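You operate a simulated robot arm through the tools that you are given. There is no shell and no other tool.

You run a simulated two-armed robot. Do the job below in one go: nothing can be reset, and whatever is moved stays where it is left.

## Task
Wipe up the spill on the ply bench top with the blue rag and put it back.

It is judged by the outcome, as a careful person would: the job done as asked, and still so three seconds after it is handed in. It fails if anything else is knocked over, pushed out of place, dropped, spilled or broken.

## Robot
Two 7-joint arms with two-finger parallel grippers on one trunk, on a base that moves. Base frame: it is fixed to the floor where the robot stands at the start and does not move with it; the origin is under the middle of the robot, x ahead of it, y to its left, z up; the surface under the hand at the start is at about z = 800. Units: mm, rad, N and s.
The left shoulder is at the start at [20, 113, 1122], the right one opposite. With the tool pointing down near the work surface each hand reaches from about 240 to 600 mm from the robot's upright axis, wherever it stands, measured 20 degrees to its own side. Payload 1.57 kg a hand.
The tool frame of a hand sits at the grasp point between the pads (the TCP): z along the fingers, y along the line on which they close. The tips reach 30 mm beyond it. Largest opening 80 mm; finger width 17, thickness 12; the body of the gripper, 40 by 82 mm, starts 80 mm behind the TCP.
Orientation is that of the tool frame in the base frame, as a unit quaternion [w, x, y, z]. With the fingers straight down and closing along the base's y, the tool's x points along the base's -x, its y along +y and its z along -z.

## Interface
- The arms move only by the tool jog_arm. It takes "left_targets", "right_targets" or both (then of equal length, played together; a hand with none holds still); each is one flat list of numbers, 7 for each row, row after row: the shift along the base's x, y, z in mm, then the turn, a rotation vector about the base's x, y, z in rad, then the closure in counts, from 0 (fully open) to 255 (shut). In form: [dx, dy, dz, wx, wy, wz, claw, dx, dy, dz, wx, wy, wz, claw, ...]. A call has 1 to 20 rows; each row shifts and turns the commanded pose from where the row before left it. Rows are played at 5 a second. More than 50 mm and 0.15 rad between two rows, or a gripper value outside its range, and nothing of the call is played. A pose out of reach is approached as far as the arm can. The call stops where the force on the tool passes 40 N (or 10 N more than at its start, if that is more) or the arm is blocked; 0.2 s more then pass. The fingers move at their own pace (about 45 mm/s each) and stop on an object; they squeeze with about 35 N. The grip force told is the motor's: it shows also when the fingers shut on nothing. Time passes only in rows, and 0.2 s behind the last, so rows that do not move let the fingers close. The reply holds the time, the measured pose of the TCP, the force on the tool along the base axes, the opening and the grip force, in the units named above and with some noise, with the torque about the TCP (base axes, N m) and any sound that the robot's microphone picked up.
- Cameras (640 x 400 px; columns grow to the right, rows downward): "scene" is now at [90.2, 26.2, 1238.8]; the picture's right is [0.31, -0.95, 0.00], its down [-0.63, -0.20, -0.75] and it looks along [0.71, 0.23, -0.66] (base axes); focal length 249 px, centre (320, 200). "left" rides on the left gripper at [72, 7, -122] in its tool frame; the picture's right is [-0.09, 1.00, 0.00], its down [-0.84, -0.08, -0.54] and it looks along [-0.54, -0.05, 0.84] (tool axes); focal length 238 px, centre (320, 200). "right" rides on the right gripper at [72, -7, -122] in its tool frame; the picture's right is [0.09, 1.00, 0.00], its down [-0.84, 0.08, -0.54] and it looks along [-0.54, 0.05, 0.84] (tool axes); focal length 238 px, centre (320, 200). There is no depth. A picture from a camera that has moved, and an enlarged one, comes with that camera's place and axes in the base frame and with its lens.
- camera(camera): a new picture of that camera. It takes no simulated time.
- move_column(by): moves the trunk up (or, below 0, down) by that many mm; the arms and the scene camera ride with it, the base frame stays. It gives what a move gives, with no picture.
- roll_base(legs): drives the robot by 1 to 6 legs, each [ahead, left, turn to the left] in mm, mm and rad, along the robot's own axes; the way and the turn of a leg run together, so that a leg with both is an arc; at most 1500 mm and 3.142 rad a leg. The arms and the cameras ride along, it lands a little off, and it stops where it bumps. It gives what a move gives.
- head_to(pan, tilt): turns the head with the scene camera to pan (to the left, within 1.396 rad either way) and tilt (down, from -0.506 to 1.204), counted from straight ahead of the robot. It gives what a move gives.
- enlarge(camera, box): a new picture of the part [left, top, right, bottom] of that camera's present view, enlarged. It takes no simulated time.
- job_done(): hands the job in; it is judged then, once.

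Nothing tells you exact positions but the pictures and the camera data. Unless the task says otherwise, let go and move clear before handing in.

The tools are called as name(argument=value, ...) on one line, values as JSON. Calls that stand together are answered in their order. jog_arm: Moves the arms, as the interface text tells. Its arguments: {"type":"object","properties":{"left_targets":{"type":"array"},"right_targets":{"type":"array"}},"required":[]} The other tools are called the same way: move_column (by) moves the trunk up or down; roll_base (legs) drives the base; head_to (pan, tilt) turns the head that bears the scene camera; camera (camera) takes a picture; enlarge (camera, box) takes an enlarged picture of a part of a camera's view; job_done () hands the job in.

At the start:

```text
clock: 0.0
left_ee_pos: [443.7, 332.0, 1007.9]
left_tcp_rot: [0.0, -0.001, 1.0, 0.0]
left_force: [0.5, 0.6, 0.5]
left_torque: [0.01, 0.01, -0.03]
left_opening: 79.9
left_grip_force: 0.0
right_ee_pos: [459.3, -48.2, 985.7]
right_tcp_rot: [-0.001, 0.0, 1.0, 0.0]
right_force: [-0.5, -1.0, 0.9]
right_torque: [0.03, 0.04, 0.03]
right_opening: 80.1
right_grip_force: 0.1
trunk travel left (down, up): [-175.0, 395.0]
robot x, y, heading: [-1.6, -3.2, 0.003]
head pan, tilt (commanded): [0.312, 0.724]
```

scene: 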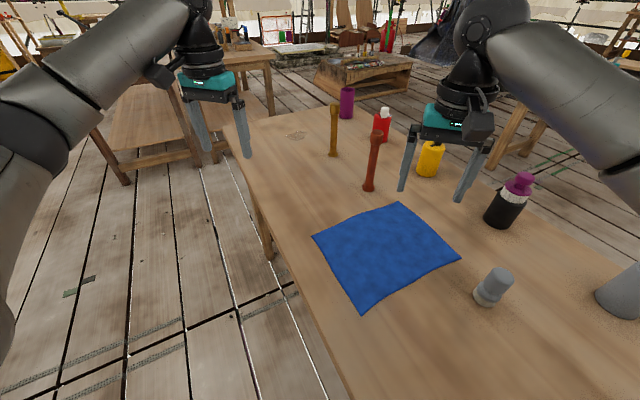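
right: 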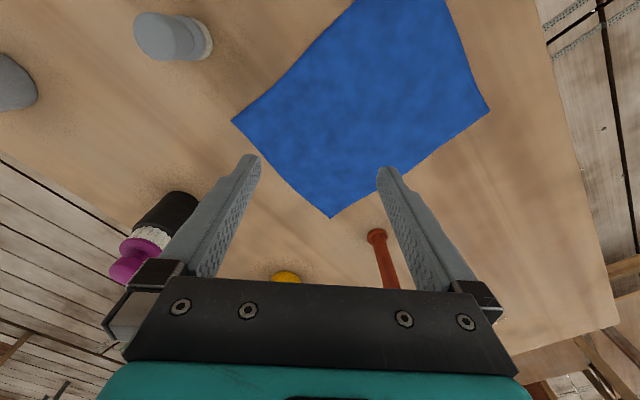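
left: 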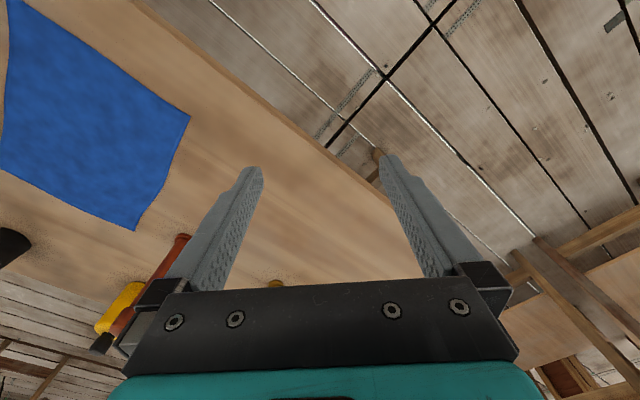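

I see a bench with a blue rag flat in front, several bottles and posts, and what may be a pale puddle near the far left end of the bench. I'll enlarge the views to find the spill and the exact positions.

enlarge(camera="scene", box=[220, 80, 420, 205])

enlarge(camera="scene", box=[280, 180, 640, 400])

```text
3.20 times, centred on (320, 142) of scene
camera zoom: at [90.2, 26.2, 1238.8], right [0.31, -0.95, 0.0], down [-0.63, -0.2, -0.75], along [0.71, 0.23, -0.66], focal length 798 px, centre (320, 384)
```

zoom: 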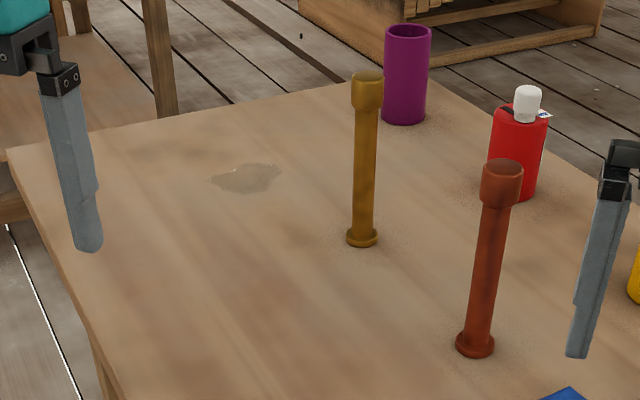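

```text
1.78 times, centred on (460, 290) of scene
camera zoom: at [90.2, 26.2, 1238.8], right [0.31, -0.95, 0.0], down [-0.63, -0.2, -0.75], along [0.71, 0.23, -0.66], focal length 443 px, centre (71, 40)
```

zoom: 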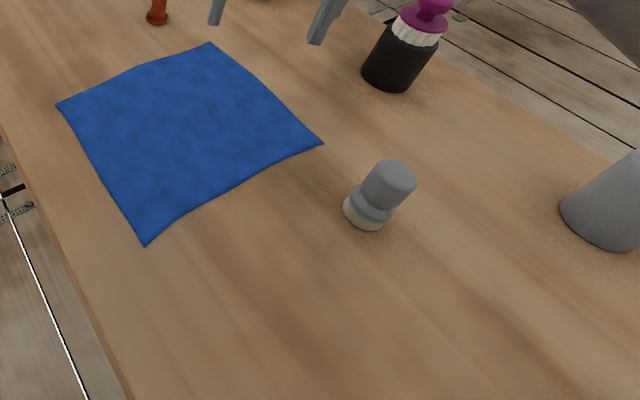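

The spill is a faint patch at about (882, 374). The rag lies flat, centred near (458, -2), with corners about (435,158), (619,-20), (479,-160) and (298,16). The bench edge runs at about 45° to me. First I'll raise the right hand and move it aside so the left hand can work on the rag.

jog_arm(right_targets=[0, 0, 45, 0, 0, 0, 0, 0, 0, 45, 0, 0, 0, 0, 0, 0, 40, 0, 0, 0, 0, -10, -45, 0, 0, 0, 0, 0, -10, -45, 0, 0, 0, 0, 0, -10, -45, 0, 0, 0, 0, 0, -10, -45, 0, 0, 0, 0, 0, -10, -45, 0, 0, 0, 0, 0, -10, -45, 0, 0, 0, 0, 0])

camera(camera="scene")

camera(camera="left")

```text
clock: 2.0
left_ee_pos: [444.3, 332.5, 1007.9]
left_tcp_rot: [0.0, 0.0, 1.0, 0.0]
left_force: [0.1, 0.3, -0.3]
left_torque: [0.0, 0.01, -0.02]
left_opening: 79.8
left_grip_force: 0.2
right_ee_pos: [399.6, -318.0, 1117.0]
right_tcp_rot: [0.0, -0.001, 1.0, -0.001]
right_force: [0.4, 0.0, 1.0]
right_torque: [0.03, 0.02, -0.01]
right_opening: 80.1
right_grip_force: 0.1
trunk travel left (down, up): [-175.0, 395.0]
robot x, y, heading: [1.4, -1.6, -0.002]
head pan, tilt (commanded): [0.312, 0.724]
```

```text
taken
camera scene: at [90.0, 25.8, 1238.8], right [0.31, -0.95, 0.0], down [-0.63, -0.2, -0.75], along [0.71, 0.23, -0.66], focal length 249 px, centre (320, 200)
```

scene: 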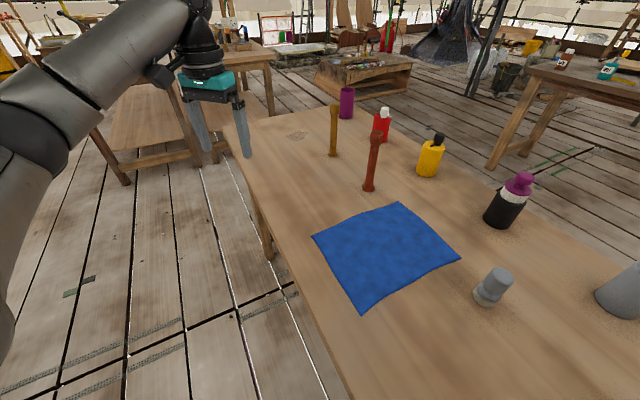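

```text
taken
camera left: at [372.9, 338.9, 1129.4], right [0.09, 1.0, 0.0], down [0.84, -0.08, 0.54], along [0.54, -0.05, -0.84], focal length 238 px, centre (320, 200)
```

left: 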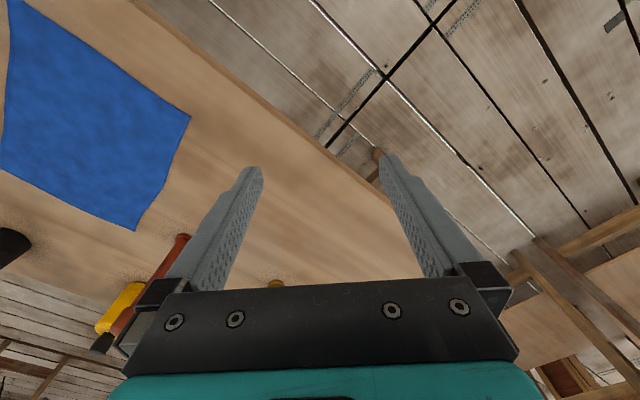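

Only the left hand will be used. I'm bringing it over the middle of the rag's near edge and turning it so the fingers close along that edge.

jog_arm(left_targets=[-7.6, -38.6, 0, 0, 0, -0.1122, 0, -7.6, -38.6, 0, 0, 0, -0.1122, 0, -7.6, -38.6, 0, 0, 0, -0.1122, 0, -7.6, -38.6, 0, 0, 0, -0.1122, 0, -7.6, -38.6, 0, 0, 0, -0.1122, 0, -7.6, -38.6, 0, 0, 0, -0.1122, 0, -7.6, -38.6, 0, 0, 0, -0.1122, 0])

camera(camera="left")

camera(camera="scene")

```text
clock: 3.6
left_ee_pos: [389.3, 60.2, 1008.4]
left_tcp_rot: [-0.001, 0.384, 0.924, 0.0]
left_force: [0.1, -0.5, 0.3]
left_torque: [-0.01, -0.01, 0.0]
left_opening: 80.1
left_grip_force: 0.0
right_ee_pos: [398.4, -319.3, 1115.7]
right_tcp_rot: [-0.001, 0.0, 1.0, 0.0]
right_force: [-0.1, 0.4, 0.0]
right_torque: [-0.03, -0.01, 0.01]
right_opening: 79.8
right_grip_force: 0.2
trunk travel left (down, up): [-175.0, 395.0]
robot x, y, heading: [-0.9, 0.1, -0.003]
head pan, tilt (commanded): [0.312, 0.724]
```

```text
taken
camera left: at [343.8, 116.5, 1131.2], right [0.77, 0.64, 0.0], down [0.54, -0.65, 0.54], along [0.35, -0.42, -0.84], focal length 238 px, centre (320, 200)
```

left: 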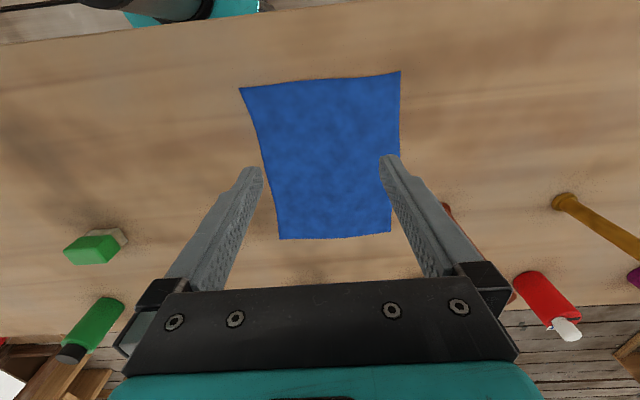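

```text
taken
camera scene: at [90.3, 25.8, 1238.8], right [0.31, -0.95, 0.0], down [-0.63, -0.2, -0.75], along [0.71, 0.23, -0.66], focal length 249 px, centre (320, 200)
```

scene: 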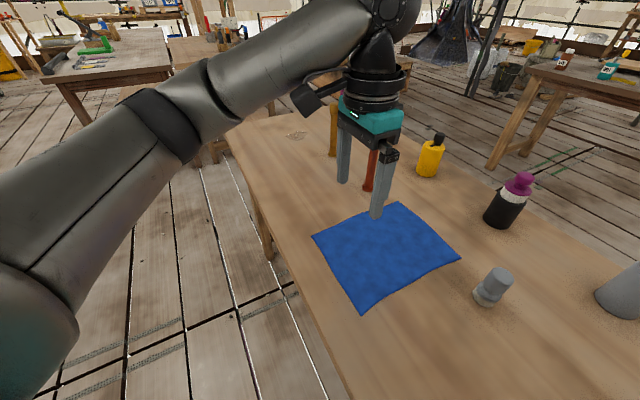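

The camera data confirm the rag's corners, and the left hand is over its near edge about 36 mm in. I'm lowering it, slowly towards the end.

jog_arm(left_targets=[0, 0, -40, 0, 0, 0, 0, 0, 0, -40, 0, 0, 0, 0, 0, 0, -40, 0, 0, 0, 0, 0, 0, -25, 0, 0, 0, 0, 0, 0, -15, 0, 0, 0, 0])

camera(camera="left")

enlarge(camera="scene", box=[260, 160, 500, 330])

```text
clock: 4.8
left_ee_pos: [389.6, 62.4, 848.0]
left_tcp_rot: [0.001, 0.383, 0.924, 0.0]
left_force: [0.1, -0.9, 0.3]
left_torque: [0.0, -0.03, 0.02]
left_opening: 80.4
left_grip_force: 0.1
right_ee_pos: [400.0, -318.1, 1116.5]
right_tcp_rot: [0.0, -0.001, 1.0, -0.001]
right_force: [-0.6, 0.2, 0.5]
right_torque: [0.0, 0.03, 0.0]
right_opening: 80.0
right_grip_force: 0.0
trunk travel left (down, up): [-175.0, 395.0]
robot x, y, heading: [4.0, 1.5, 0.002]
head pan, tilt (commanded): [0.312, 0.724]
```

```text
taken
camera left: at [344.9, 118.1, 970.0], right [0.77, 0.64, 0.0], down [0.54, -0.65, 0.54], along [0.35, -0.42, -0.84], focal length 238 px, centre (320, 200)
```

left: 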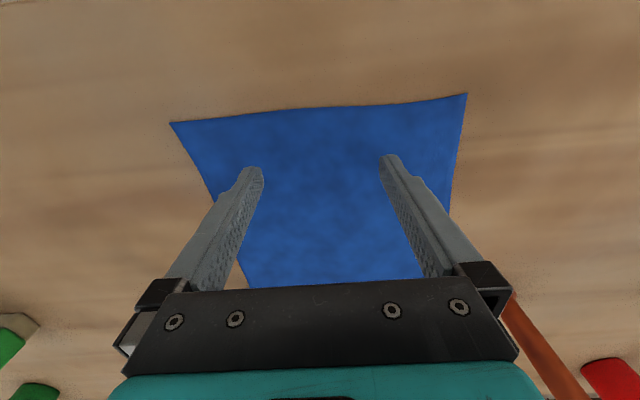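

```text
2.35 times, centred on (380, 245) of scene
camera zoom: at [90.2, 26.3, 1238.8], right [0.31, -0.95, 0.0], down [-0.63, -0.2, -0.75], along [0.71, 0.23, -0.66], focal length 587 px, centre (179, 94)
```

zoom: 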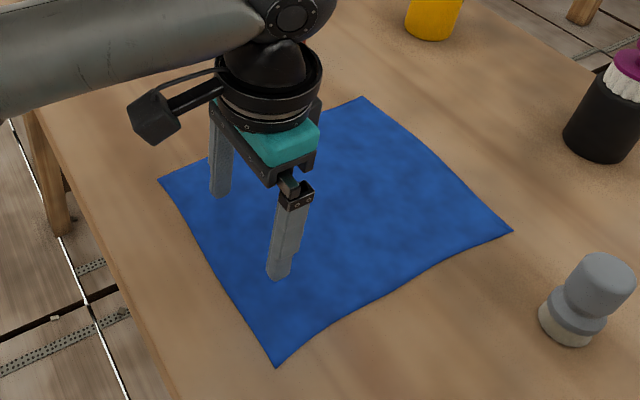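

The fingers are about 15 mm above the rag. I'm easing down until they touch.

jog_arm(left_targets=[0, 0, -5, 0, 0, 0, 0, 0, 0, -4, 0, 0, 0, 0, 0, 0, -3, 0, 0, 0, 0, 0, 0, -2, 0, 0, 0, 0])

```text
clock: 5.8
left_ee_pos: [391.8, 63.6, 832.9]
left_tcp_rot: [0.0, 0.382, 0.924, 0.0]
left_force: [0.9, 0.2, -0.1]
left_torque: [0.0, -0.02, 0.0]
left_opening: 80.1
left_grip_force: 0.1
right_ee_pos: [398.8, -317.7, 1116.8]
right_tcp_rot: [0.0, 0.0, 1.0, 0.0]
right_force: [-0.3, 0.1, -0.7]
right_torque: [0.01, 0.01, -0.04]
right_opening: 79.7
right_grip_force: 0.0
trunk travel left (down, up): [-175.0, 395.0]
robot x, y, heading: [-3.6, -0.7, 0.0]
head pan, tilt (commanded): [0.312, 0.724]
```

jog_arm(left_targets=[0, 0, -1.5, 0, 0, 0, 0, 0, 0, -1.5, 0, 0, 0, 0])

camera(camera="left")

```text
clock: 6.4
left_ee_pos: [390.8, 61.7, 829.7]
left_tcp_rot: [0.001, 0.383, 0.924, 0.001]
left_force: [-1.0, 2.5, 9.1]
left_torque: [-0.01, 0.13, -0.04]
left_opening: 80.1
left_grip_force: 0.0
right_ee_pos: [398.4, -318.0, 1117.6]
right_tcp_rot: [0.0, 0.0, 1.0, 0.0]
right_force: [0.0, 0.1, 1.3]
right_torque: [-0.01, 0.0, 0.0]
right_opening: 79.9
right_grip_force: 0.0
trunk travel left (down, up): [-175.0, 395.0]
robot x, y, heading: [0.6, -5.6, 0.002]
head pan, tilt (commanded): [0.312, 0.724]
```

```text
taken
camera left: at [345.3, 117.9, 953.5], right [0.77, 0.64, 0.0], down [0.54, -0.65, 0.54], along [0.35, -0.42, -0.84], focal length 238 px, centre (320, 200)
```

left: 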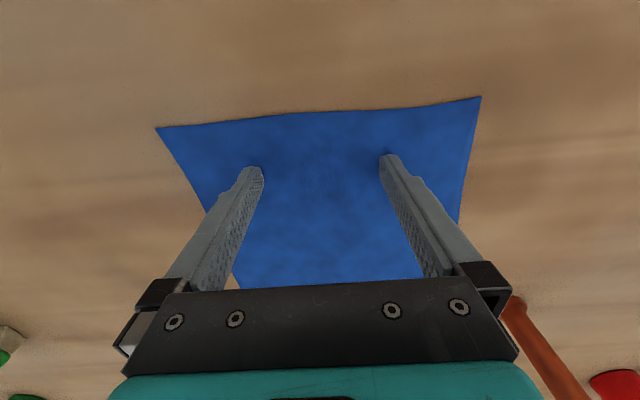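

The fingers press the rag with about 9 N, so I'm closing them to gather and pinch the cloth.

jog_arm(left_targets=[0, 0, 0, 0, 0, 0, 80, 0, 0, 0, 0, 0, 0, 160, 0, 0, 0, 0, 0, 0, 255, 0, 0, 0, 0, 0, 0, 255, 0, 0, 0, 0, 0, 0, 255, 0, 0, 0, 0, 0, 0, 255, 0, 0, 0, 0, 0, 0, 255])

camera(camera="left")

enlarge(camera="scene", box=[260, 160, 500, 330])

```text
clock: 8.0
left_ee_pos: [390.9, 62.8, 830.9]
left_tcp_rot: [0.001, 0.383, 0.924, 0.0]
left_force: [2.9, 2.3, 20.3]
left_torque: [0.1, -0.04, -0.01]
left_opening: 2.7
left_grip_force: 24.1
right_ee_pos: [398.7, -318.4, 1116.9]
right_tcp_rot: [0.0, 0.0, 1.0, 0.0]
right_force: [-0.4, -1.1, -0.2]
right_torque: [-0.02, 0.07, -0.01]
right_opening: 80.0
right_grip_force: 0.1
trunk travel left (down, up): [-175.0, 395.0]
robot x, y, heading: [-0.6, -1.5, 0.001]
head pan, tilt (commanded): [0.312, 0.724]
```

```text
taken
camera left: at [345.2, 118.1, 953.4], right [0.77, 0.64, 0.0], down [0.54, -0.65, 0.54], along [0.35, -0.42, -0.84], focal length 238 px, centre (320, 200)
```

left: 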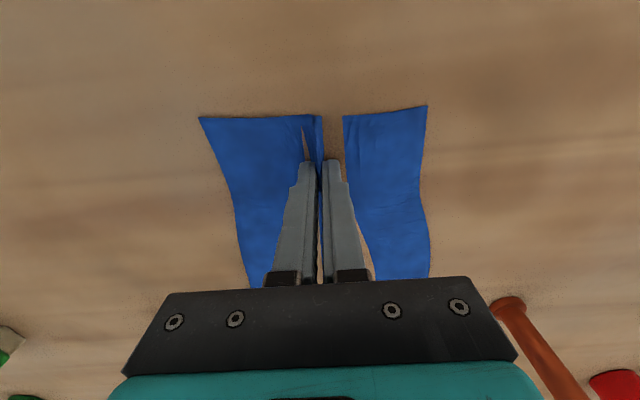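

```text
2.35 times, centred on (380, 245) of scene
camera zoom: at [89.5, 26.4, 1238.9], right [0.31, -0.95, 0.0], down [-0.63, -0.2, -0.75], along [0.71, 0.23, -0.66], focal length 587 px, centre (179, 94)
```

zoom: 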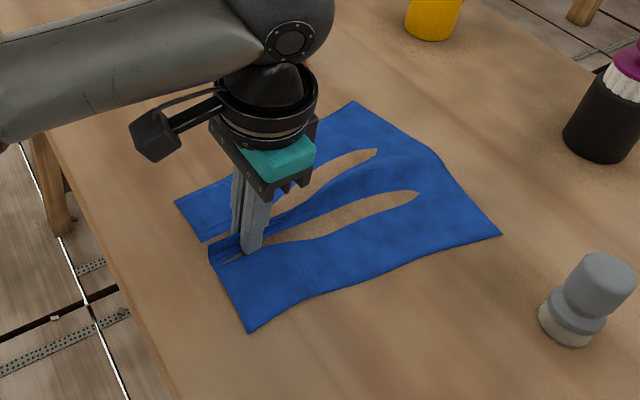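

The fingers have closed on cloth, but slits appear in the rag beside the pinch. I want a closer look before moving anything.

enlarge(camera="scene", box=[320, 190, 460, 290])

enlarge(camera="left", box=[190, 90, 450, 290])

camera(camera="right")

```text
4.00 times, centred on (390, 240) of scene
camera zoom: at [89.5, 26.4, 1238.9], right [0.31, -0.95, 0.0], down [-0.63, -0.2, -0.75], along [0.71, 0.23, -0.66], focal length 998 px, centre (40, 40)
```

zoom: 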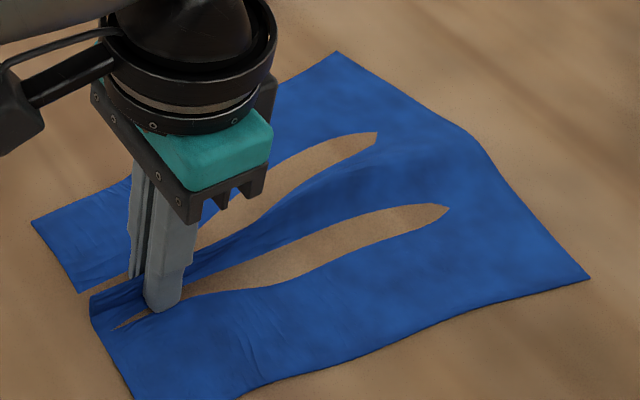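

```text
2.00 times, centred on (320, 190) of left
camera zoom: at [345.2, 118.1, 953.4], right [0.77, 0.64, 0.0], down [0.54, -0.65, 0.54], along [0.35, -0.42, -0.84], focal length 477 px, centre (320, 220)
```

zoom: 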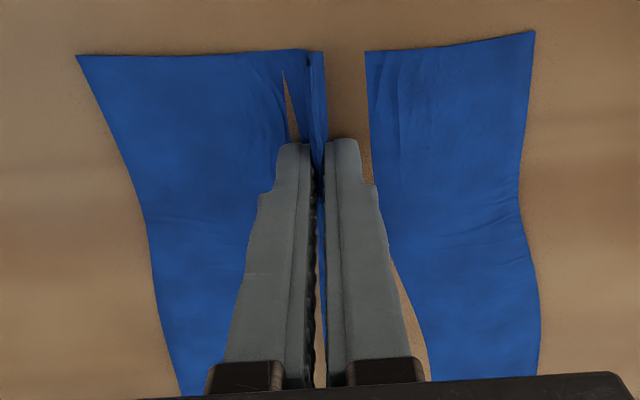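

```text
taken
camera right: at [326.9, -324.7, 1238.1], right [-0.09, 1.0, 0.0], down [0.84, 0.08, 0.54], along [0.54, 0.05, -0.84], focal length 238 px, centre (320, 200)
```

right: 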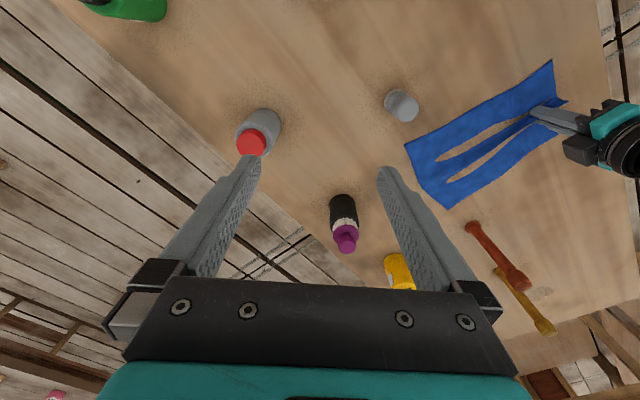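

The rag's near edge has only shrunk inward, so the "slits" are probably folds buckled down into the bench surface rather than tears. I'll lift gently and check that the cloth comes free in one piece.

jog_arm(left_targets=[0, 0, 8, 0, 0, 0, 255, 0, 0, 10, 0, 0, 0, 255, 0, 0, 12, 0, 0, 0, 255, 0, 0, 0, 0, 0, 0, 255])

enlarge(camera="scene", box=[280, 160, 480, 310])

camera(camera="left")

```text
clock: 9.0
left_ee_pos: [391.6, 63.1, 859.4]
left_tcp_rot: [0.001, 0.383, 0.924, 0.0]
left_force: [0.2, 1.1, -1.1]
left_torque: [-0.01, 0.0, 0.0]
left_opening: 2.7
left_grip_force: 24.1
right_ee_pos: [399.4, -318.2, 1116.2]
right_tcp_rot: [0.0, 0.001, 1.0, 0.0]
right_force: [1.1, 0.7, 0.8]
right_torque: [0.03, 0.0, 0.0]
right_opening: 80.4
right_grip_force: 0.2
trunk travel left (down, up): [-175.0, 395.0]
robot x, y, heading: [2.9, -1.4, -0.001]
head pan, tilt (commanded): [0.312, 0.724]
```

```text
2.67 times, centred on (380, 235) of scene
camera zoom: at [90.2, 26.2, 1238.7], right [0.31, -0.95, 0.0], down [-0.63, -0.2, -0.75], along [0.71, 0.23, -0.66], focal length 665 px, centre (160, 107)
```

zoom: 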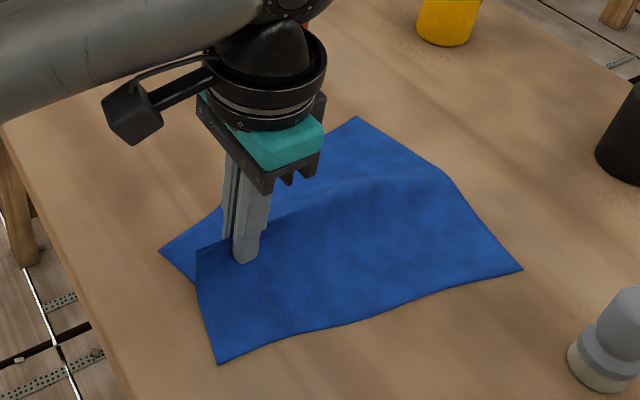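

```text
taken
camera left: at [347.2, 118.0, 983.2], right [0.77, 0.64, 0.0], down [0.54, -0.65, 0.54], along [0.35, -0.42, -0.84], focal length 238 px, centre (320, 200)
```

left: 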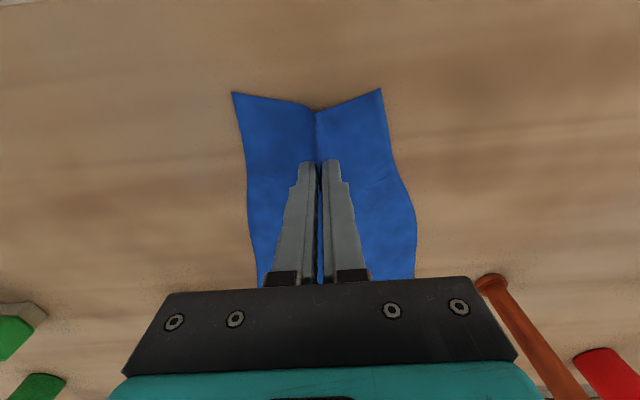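

The cloth came up whole and firmly held. I'm lifting it clear of the bench.

jog_arm(left_targets=[0, 0, 20, 0, 0, 0, 255, 0, 0, 25, 0, 0, 0, 255, 0, 0, 30, 0, 0, 0, 255, 0, 0, 30, 0, 0, 0, 255, 0, 0, 30, 0, 0, 0, 255, 0, 0, 0, 0, 0, 0, 255])

move_column(by=180)

camera(camera="scene")

camera(camera="left")

camera(camera="right")

```text
clock: 10.4
left_ee_pos: [392.0, 62.7, 995.8]
left_tcp_rot: [0.0, 0.383, 0.924, 0.001]
left_force: [1.3, 0.8, 0.7]
left_torque: [0.01, -0.01, -0.02]
left_opening: 2.8
left_grip_force: 23.7
right_ee_pos: [398.6, -318.5, 1116.2]
right_tcp_rot: [0.0, -0.001, 1.0, 0.001]
right_force: [-0.8, 0.0, 0.3]
right_torque: [0.01, -0.03, -0.04]
right_opening: 80.0
right_grip_force: 0.0
trunk travel left (down, up): [-175.0, 395.0]
robot x, y, heading: [2.4, 1.2, 0.004]
head pan, tilt (commanded): [0.312, 0.724]
```

```text
clock: 12.4
left_ee_pos: [392.3, 63.1, 1176.7]
left_tcp_rot: [0.0, 0.383, 0.924, 0.0]
left_force: [-0.3, 0.3, -0.4]
left_torque: [0.0, 0.01, 0.0]
left_opening: 2.7
left_grip_force: 23.4
right_ee_pos: [399.8, -318.0, 1297.5]
right_tcp_rot: [0.001, -0.001, 1.0, 0.0]
right_force: [0.2, -0.9, 0.4]
right_torque: [0.02, -0.02, -0.01]
right_opening: 80.2
right_grip_force: 0.1
trunk travel left (down, up): [-355.0, 215.0]
robot x, y, heading: [1.1, -0.8, -0.005]
head pan, tilt (commanded): [0.312, 0.724]
```

```text
taken
camera scene: at [90.3, 26.2, 1418.7], right [0.31, -0.95, 0.0], down [-0.63, -0.2, -0.75], along [0.71, 0.23, -0.66], focal length 249 px, centre (320, 200)
```

scene: 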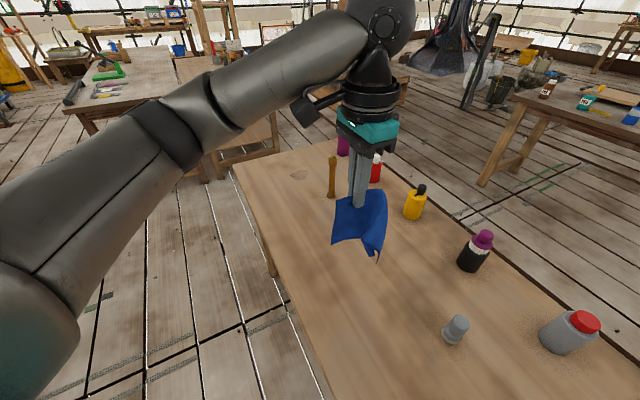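

```text
taken
camera left: at [346.3, 119.2, 1297.8], right [0.77, 0.64, 0.0], down [0.54, -0.65, 0.54], along [0.35, -0.42, -0.84], focal length 238 px, centre (320, 200)
```

left: 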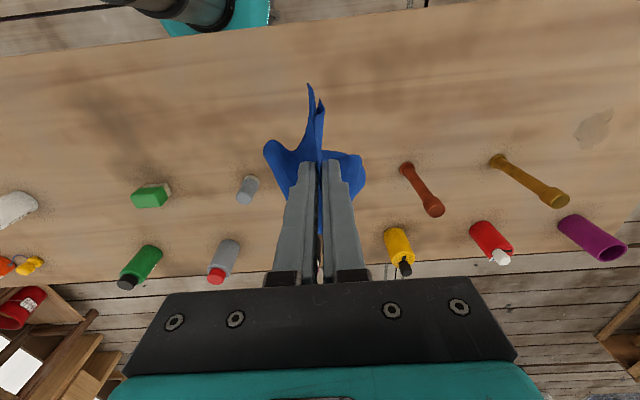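

```text
taken
camera right: at [327.7, -324.8, 1417.6], right [-0.09, 1.0, 0.0], down [0.84, 0.08, 0.54], along [0.54, 0.05, -0.84], focal length 238 px, centre (320, 200)
```

right: 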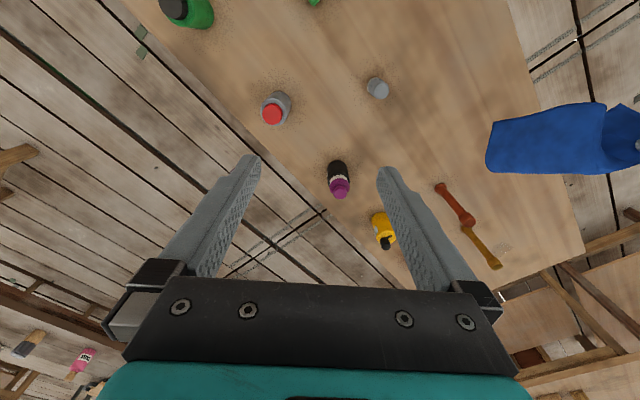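

The rag hangs from the left hand well above the bench, and the spill shows clearly at about (876, 375). I'll check its outline before driving.

enlarge(camera="left", box=[540, 90, 640, 160])

enlarge(camera="scene", box=[220, 130, 420, 290])

```text
5.71 times, centred on (590, 125) of left
camera zoom: at [346.3, 119.2, 1297.8], right [0.77, 0.64, 0.0], down [0.54, -0.65, 0.54], along [0.35, -0.42, -0.84], focal length 1362 px, centre (-1223, 629)
```

zoom: 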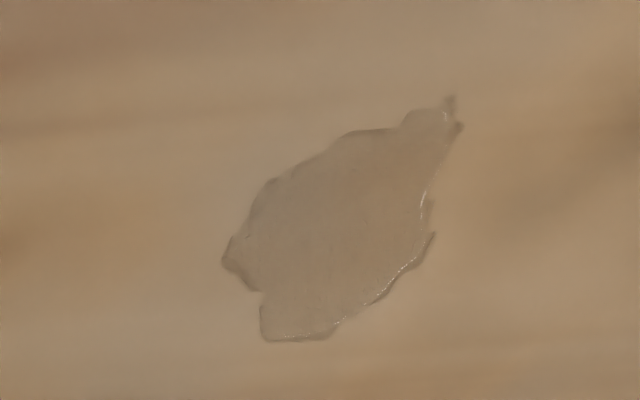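

```text
2.50 times, centred on (320, 210) of scene
camera zoom: at [90.3, 26.2, 1418.7], right [0.31, -0.95, 0.0], down [-0.63, -0.2, -0.75], along [0.71, 0.23, -0.66], focal length 624 px, centre (320, 175)
```

zoom: 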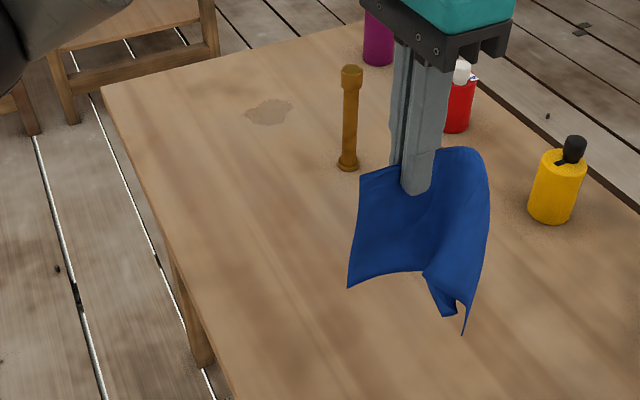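

The spill covers roughly x 840–922, y 340–417. I'm driving along the bench edge to bring it into the left hand's reach, with everything held high.

roll_base(legs=[[407, 393, 0]])

camera(camera="scene")

camera(camera="left")

camera(camera="right")

```text
clock: 15.6
left_ee_pos: [793.8, 463.8, 1176.0]
left_tcp_rot: [0.0, 0.382, 0.924, 0.001]
left_force: [-0.1, 0.3, -0.3]
left_torque: [0.01, 0.0, 0.0]
left_opening: 2.8
left_grip_force: 24.0
right_ee_pos: [802.2, 80.4, 1296.7]
right_tcp_rot: [0.0, -0.001, 1.0, 0.0]
right_force: [-0.8, -0.4, -0.3]
right_torque: [-0.02, 0.02, 0.02]
right_opening: 80.0
right_grip_force: 0.0
trunk travel left (down, up): [-355.0, 215.0]
robot x, y, heading: [404.5, 399.2, 0.001]
head pan, tilt (commanded): [0.312, 0.724]
```

```text
taken
camera scene: at [493.1, 425.8, 1418.7], right [0.31, -0.95, 0.0], down [-0.63, -0.2, -0.75], along [0.71, 0.23, -0.66], focal length 249 px, centre (320, 200)
```

scene: 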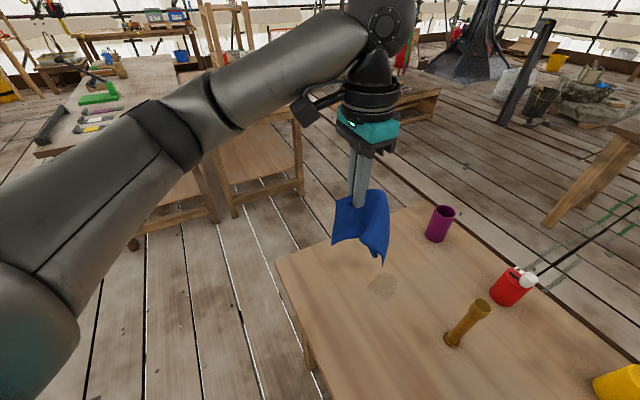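

```text
taken
camera left: at [748.9, 519.1, 1297.9], right [0.77, 0.64, 0.0], down [0.54, -0.65, 0.54], along [0.35, -0.42, -0.84], focal length 238 px, centre (320, 200)
```

left: 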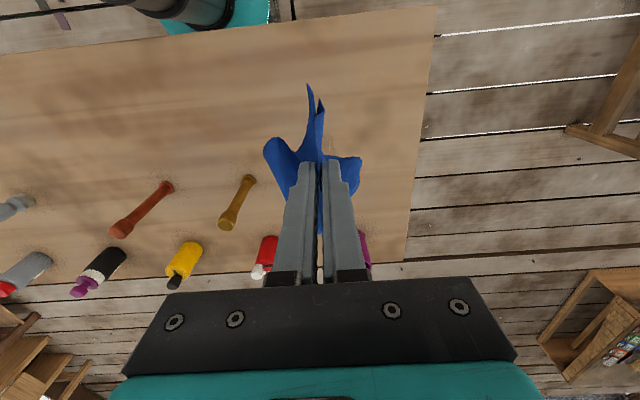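

```text
taken
camera right: at [731.0, 75.0, 1417.8], right [-0.09, 1.0, 0.0], down [0.84, 0.08, 0.54], along [0.54, 0.05, -0.84], focal length 238 px, centre (320, 200)
```

right: 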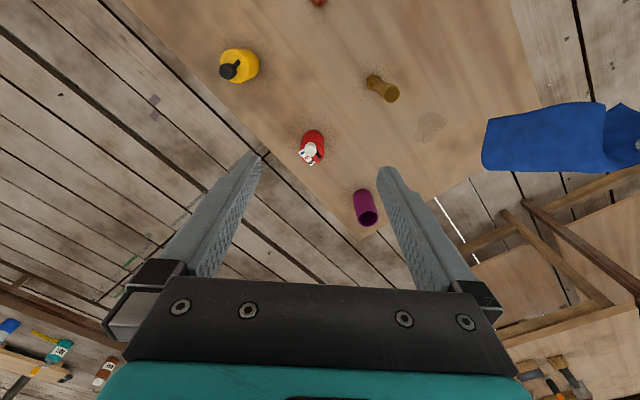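

The robot landed at (404, 399) and nothing was disturbed. I'll lower the trunk back down, then lay the rag so it trails toward the near edge as the hand moves over the spill, well away from the purple cup.

move_column(by=-180)

camera(camera="scene")

camera(camera="left")

camera(camera="right")

```text
clock: 17.6
left_ee_pos: [794.3, 462.1, 996.1]
left_tcp_rot: [0.0, 0.382, 0.924, 0.001]
left_force: [1.4, -0.2, 0.1]
left_torque: [0.0, 0.02, -0.02]
left_opening: 2.8
left_grip_force: 24.4
right_ee_pos: [801.6, 81.4, 1117.0]
right_tcp_rot: [0.0, -0.001, 1.0, 0.0]
right_force: [0.2, 0.2, 0.3]
right_torque: [0.0, 0.01, 0.02]
right_opening: 80.2
right_grip_force: 0.1
trunk travel left (down, up): [-175.0, 395.0]
robot x, y, heading: [402.4, 399.3, -0.001]
head pan, tilt (commanded): [0.312, 0.724]
```

```text
taken
camera scene: at [492.7, 425.5, 1238.9], right [0.31, -0.95, 0.0], down [-0.63, -0.2, -0.75], along [0.71, 0.23, -0.66], focal length 249 px, centre (320, 200)
```

scene: 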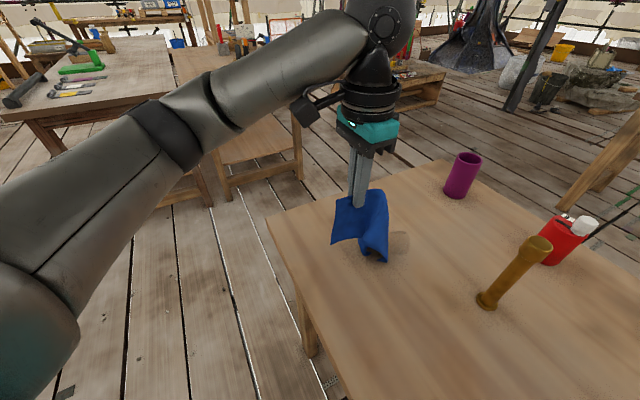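

```text
taken
camera left: at [748.6, 518.8, 1118.1], right [0.77, 0.64, 0.0], down [0.54, -0.65, 0.54], along [0.35, -0.42, -0.84], focal length 238 px, centre (320, 200)
```

left: 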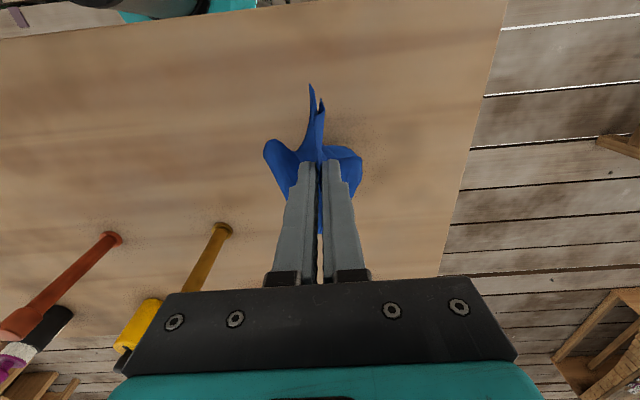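

```text
taken
camera right: at [730.6, 74.7, 1237.9], right [-0.09, 1.0, 0.0], down [0.84, 0.08, 0.54], along [0.54, 0.05, -0.84], focal length 238 px, centre (320, 200)
```

right: 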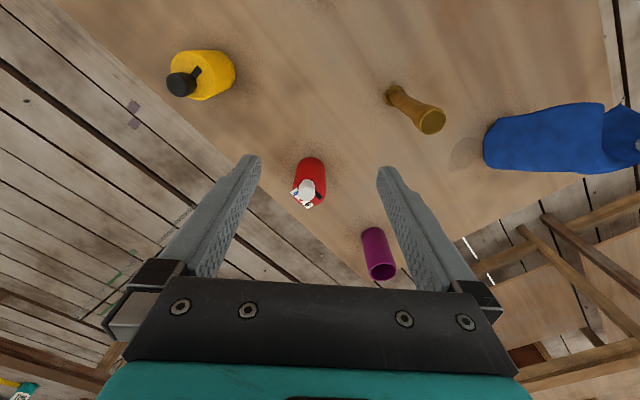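

The rag stands out stiffly toward the far side, about 100 mm ahead of the hand. I'll move further over the bench and lower a little to see where its free end touches.

jog_arm(left_targets=[20, -20, 0, 0, 0, 0, 255, 24, -24, 0, 0, 0, 0, 255, 24, -24, -5, 0, 0, 0, 255, 20, -20, -15, 0, 0, 0, 255, 0, 0, -15, 0, 0, 0, 255, 0, 0, 0, 0, 0, 0, 255])

camera(camera="scene")

camera(camera="right")

camera(camera="left")

```text
clock: 19.0
left_ee_pos: [882.0, 374.8, 960.8]
left_tcp_rot: [0.0, 0.382, 0.924, 0.0]
left_force: [-0.3, 0.1, 0.2]
left_torque: [0.01, 0.0, -0.02]
left_opening: 2.8
left_grip_force: 24.3
right_ee_pos: [803.2, 80.6, 1116.9]
right_tcp_rot: [-0.001, -0.001, 1.0, 0.0]
right_force: [-0.1, 0.1, -0.4]
right_torque: [0.0, 0.02, 0.0]
right_opening: 80.0
right_grip_force: 0.1
trunk travel left (down, up): [-175.0, 395.0]
robot x, y, heading: [401.0, 399.0, 0.001]
head pan, tilt (commanded): [0.312, 0.724]
```

```text
taken
camera scene: at [492.7, 425.4, 1238.8], right [0.31, -0.95, 0.0], down [-0.63, -0.2, -0.75], along [0.71, 0.23, -0.66], focal length 249 px, centre (320, 200)
```

scene: 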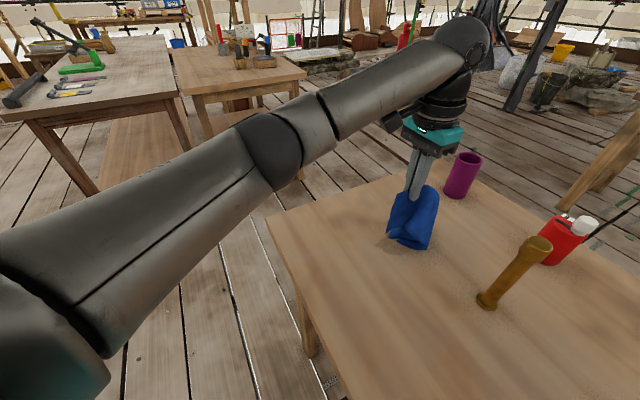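

```text
taken
camera right: at [730.6, 74.7, 1237.8], right [-0.09, 1.0, 0.0], down [0.84, 0.08, 0.54], along [0.54, 0.05, -0.84], focal length 238 px, centre (320, 200)
```

right: 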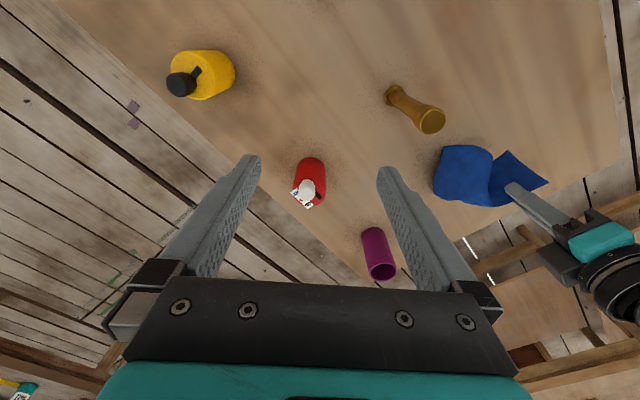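

```text
taken
camera left: at [836.9, 429.9, 1083.0], right [0.77, 0.64, 0.0], down [0.54, -0.65, 0.54], along [0.35, -0.42, -0.84], focal length 238 px, centre (320, 200)
```

left: 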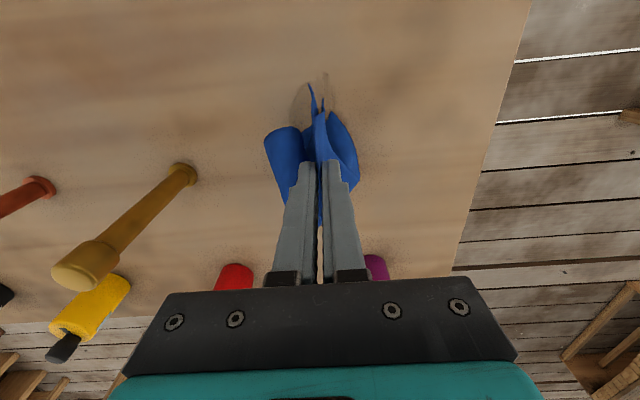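

The rag's free end now hangs at bench level just past the spill. I'm lowering while drawing the hand back, so it lies out over the spill.

jog_arm(left_targets=[-4, 4, -15, 0, 0, 0, 255, -7, 7, -15, 0, 0, 0, 255, -9, 9, -15, 0, 0, 0, 255, -9, 9, -15, 0, 0, 0, 255, -9, 9, -15, 0, 0, 0, 255, -9, 9, -15, 0, 0, 0, 255, -9, 9, -14, 0, 0, 0, 255, -9, 9, -12, 0, 0, 0, 255])

camera(camera="scene")

camera(camera="right")

camera(camera="left")

```text
clock: 20.8
left_ee_pos: [817.2, 441.4, 844.5]
left_tcp_rot: [0.0, 0.382, 0.924, 0.0]
left_force: [-0.1, 0.2, 0.4]
left_torque: [-0.05, -0.02, -0.01]
left_opening: 2.6
left_grip_force: 23.8
right_ee_pos: [802.4, 81.7, 1116.7]
right_tcp_rot: [0.0, -0.001, 1.0, -0.001]
right_force: [0.4, 0.5, 0.1]
right_torque: [0.02, -0.01, -0.03]
right_opening: 80.1
right_grip_force: 0.2
trunk travel left (down, up): [-175.0, 395.0]
robot x, y, heading: [403.1, 398.0, 0.001]
head pan, tilt (commanded): [0.312, 0.724]
```

```text
taken
camera scene: at [492.6, 425.5, 1238.8], right [0.31, -0.95, 0.0], down [-0.63, -0.2, -0.75], along [0.71, 0.23, -0.66], focal length 249 px, centre (320, 200)
```

scene: 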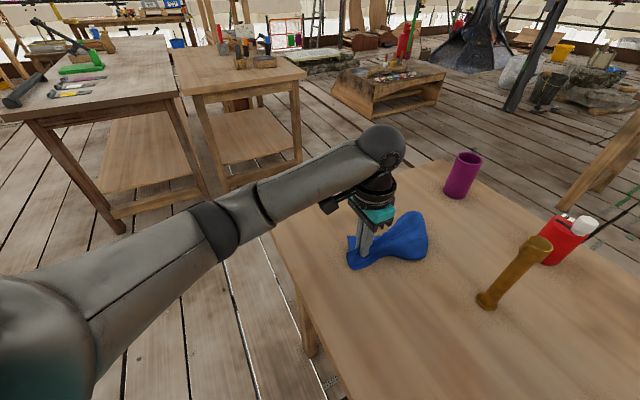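

```text
taken
camera right: at [730.6, 74.8, 1237.8], right [-0.09, 1.0, 0.0], down [0.84, 0.08, 0.54], along [0.54, 0.05, -0.84], focal length 238 px, centre (320, 200)
```

right: 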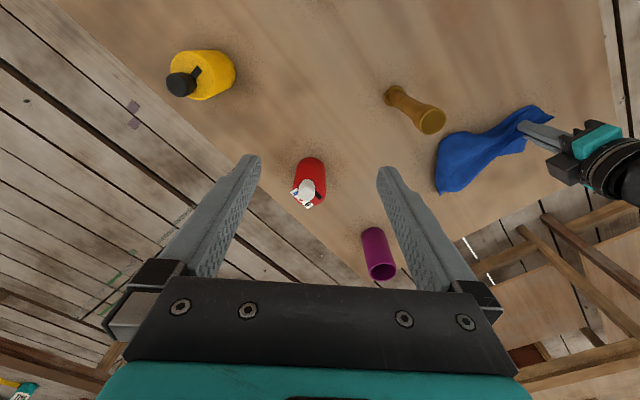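

```text
taken
camera left: at [771.7, 496.3, 967.9], right [0.77, 0.64, 0.0], down [0.54, -0.65, 0.54], along [0.35, -0.42, -0.84], focal length 238 px, centre (320, 200)
```

left: 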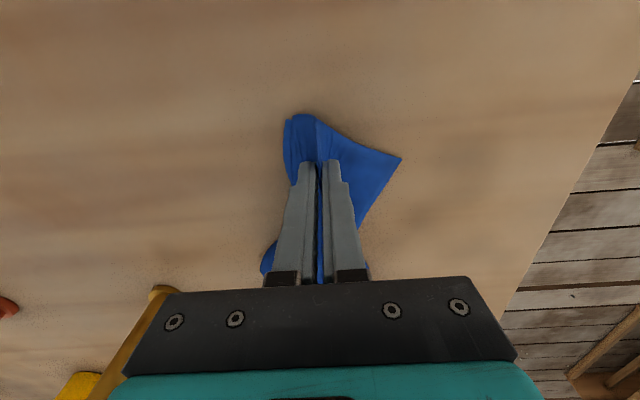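

The rag is draped over the spill. I'm lowering the last bit to press it on the bench.

jog_arm(left_targets=[0, 0, -6, 0, 0, 0, 255, 0, 0, -4, 0, 0, 0, 255, 0, 0, -2, 0, 0, 0, 255])

```text
clock: 21.6
left_ee_pos: [816.0, 440.4, 833.6]
left_tcp_rot: [0.0, 0.383, 0.924, 0.0]
left_force: [-0.7, 0.4, 0.9]
left_torque: [-0.01, 0.0, 0.03]
left_opening: 2.8
left_grip_force: 24.0
right_ee_pos: [801.3, 81.2, 1117.1]
right_tcp_rot: [-0.001, -0.001, 1.0, 0.0]
right_force: [-1.1, 0.2, 0.2]
right_torque: [0.01, -0.01, 0.01]
right_opening: 80.1
right_grip_force: 0.1
trunk travel left (down, up): [-175.0, 395.0]
robot x, y, heading: [403.4, 401.8, 0.003]
head pan, tilt (commanded): [0.312, 0.724]
```

jog_arm(left_targets=[0, 0, -2, 0, 0, 0, 255, 12, -12, 0, 0, 0, 0, 255, 12, -12, 0, 0, 0, 0, 255, 12, -12, 0, 0, 0, 0, 255, 12, -12, 0, 0, 0, 0, 255])

camera(camera="scene")

camera(camera="right")

camera(camera="left")

```text
clock: 22.8
left_ee_pos: [865.2, 392.3, 833.0]
left_tcp_rot: [0.002, 0.383, 0.924, 0.0]
left_force: [-4.4, 4.6, 21.5]
left_torque: [-0.15, 0.23, -0.08]
left_opening: 3.0
left_grip_force: 23.5
right_ee_pos: [801.0, 81.7, 1117.6]
right_tcp_rot: [0.001, 0.0, 1.0, 0.001]
right_force: [0.0, 0.3, 0.1]
right_torque: [0.01, 0.0, 0.02]
right_opening: 79.8
right_grip_force: 0.1
trunk travel left (down, up): [-175.0, 395.0]
robot x, y, heading: [404.2, 399.2, 0.003]
head pan, tilt (commanded): [0.312, 0.724]
```

```text
taken
camera scene: at [490.9, 425.9, 1239.0], right [0.31, -0.95, 0.0], down [-0.63, -0.21, -0.75], along [0.71, 0.23, -0.66], focal length 249 px, centre (320, 200)
```

scene: 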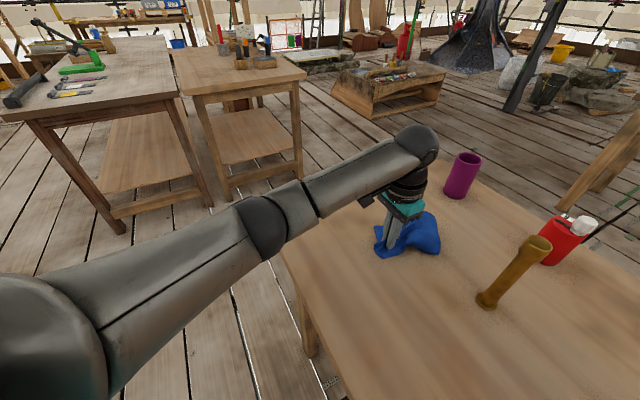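

```text
taken
camera right: at [728.8, 75.1, 1238.5], right [-0.09, 1.0, 0.0], down [0.84, 0.08, 0.54], along [0.54, 0.05, -0.84], focal length 238 px, centre (320, 200)
```

right: 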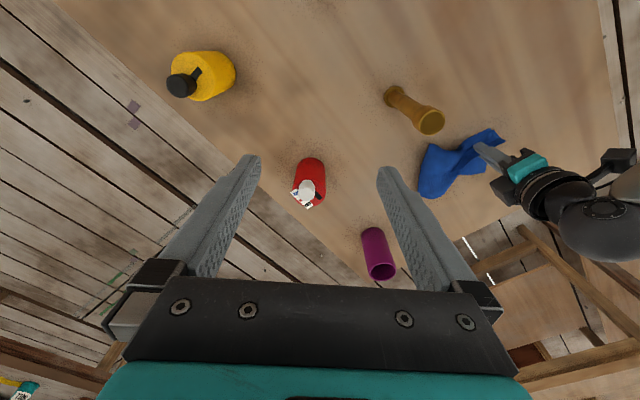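

```text
taken
camera left: at [818.3, 447.3, 954.4], right [0.77, 0.64, 0.0], down [0.54, -0.65, 0.54], along [0.35, -0.42, -0.84], focal length 238 px, centre (320, 200)
```

left: 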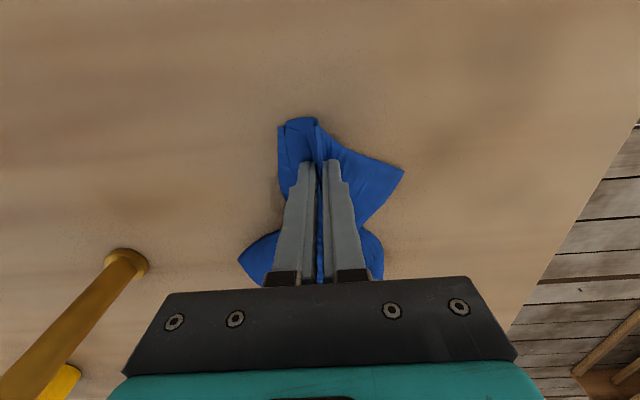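

The rag wads up ahead of the fingers and slides under about 21 N, and the cup is well clear. I'll carry on rubbing across the spill.

jog_arm(left_targets=[11.7, -11.7, 0.5, 0, 0, 0, 255, 11.7, -11.7, 0.5, 0, 0, 0, 255, 11.7, -11.7, 0, 0, 0, 0, 255, 9, -9, 0, 0, 0, 0, 255, -14, -14, 0, 0, 0, 0, 255, -13.4, 13.4, 0, 0, 0, 0, 255, -13.4, 13.4, 0, 0, 0, 0, 255, -13.4, 13.4, 0, 0, 0, 0, 255, -13.4, 13.4, 0, 0, 0, 0, 255, -12, 12, 0, 0, 0, 0, 255])

camera(camera="scene")

camera(camera="right")

camera(camera="left")

```text
clock: 25.0
left_ee_pos: [828.6, 400.2, 833.1]
left_tcp_rot: [0.002, 0.381, 0.924, 0.0]
left_force: [4.5, -2.3, 18.6]
left_torque: [-0.31, -0.02, 0.05]
left_opening: 2.9
left_grip_force: 25.0
right_ee_pos: [803.1, 80.7, 1117.3]
right_tcp_rot: [0.0, -0.001, 1.0, 0.001]
right_force: [-0.1, -1.2, 0.6]
right_torque: [0.0, -0.01, -0.01]
right_opening: 80.0
right_grip_force: 0.2
trunk travel left (down, up): [-175.0, 395.0]
robot x, y, heading: [402.4, 399.9, -0.002]
head pan, tilt (commanded): [0.312, 0.724]
```

```text
taken
camera scene: at [492.1, 425.4, 1238.9], right [0.31, -0.95, 0.0], down [-0.63, -0.2, -0.75], along [0.71, 0.23, -0.66], focal length 249 px, centre (320, 200)
```

scene: 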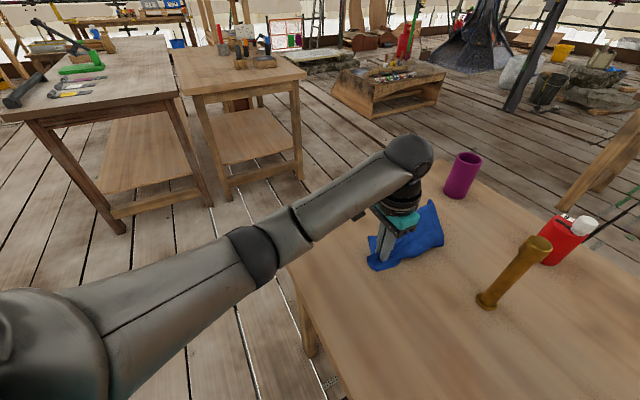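

```text
taken
camera right: at [730.0, 74.6, 1238.1], right [-0.09, 1.0, 0.0], down [0.84, 0.08, 0.54], along [0.54, 0.05, -0.84], focal length 238 px, centre (320, 200)
```

right: 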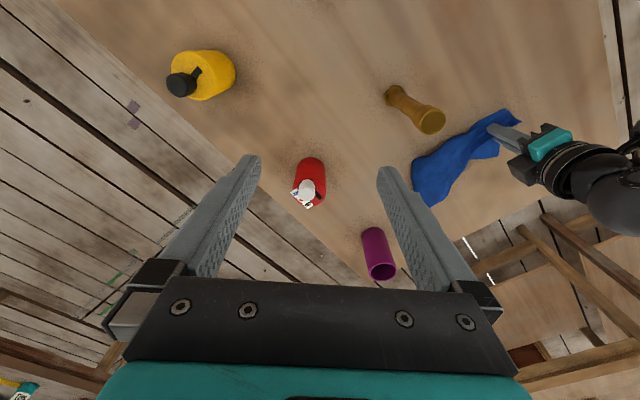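

```text
taken
camera left: at [783.3, 455.6, 954.4], right [0.77, 0.64, 0.0], down [0.54, -0.64, 0.54], along [0.35, -0.42, -0.84], focal length 238 px, centre (320, 200)
```

left: 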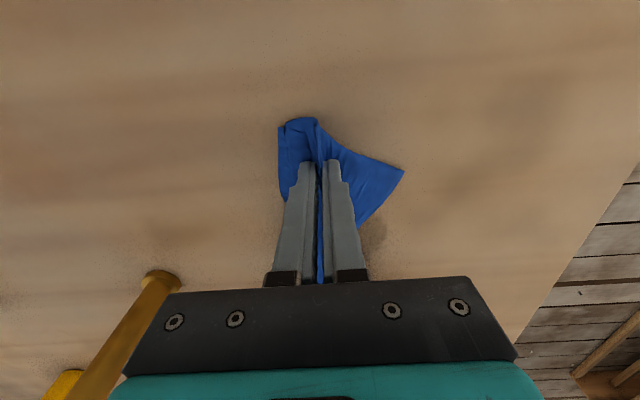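

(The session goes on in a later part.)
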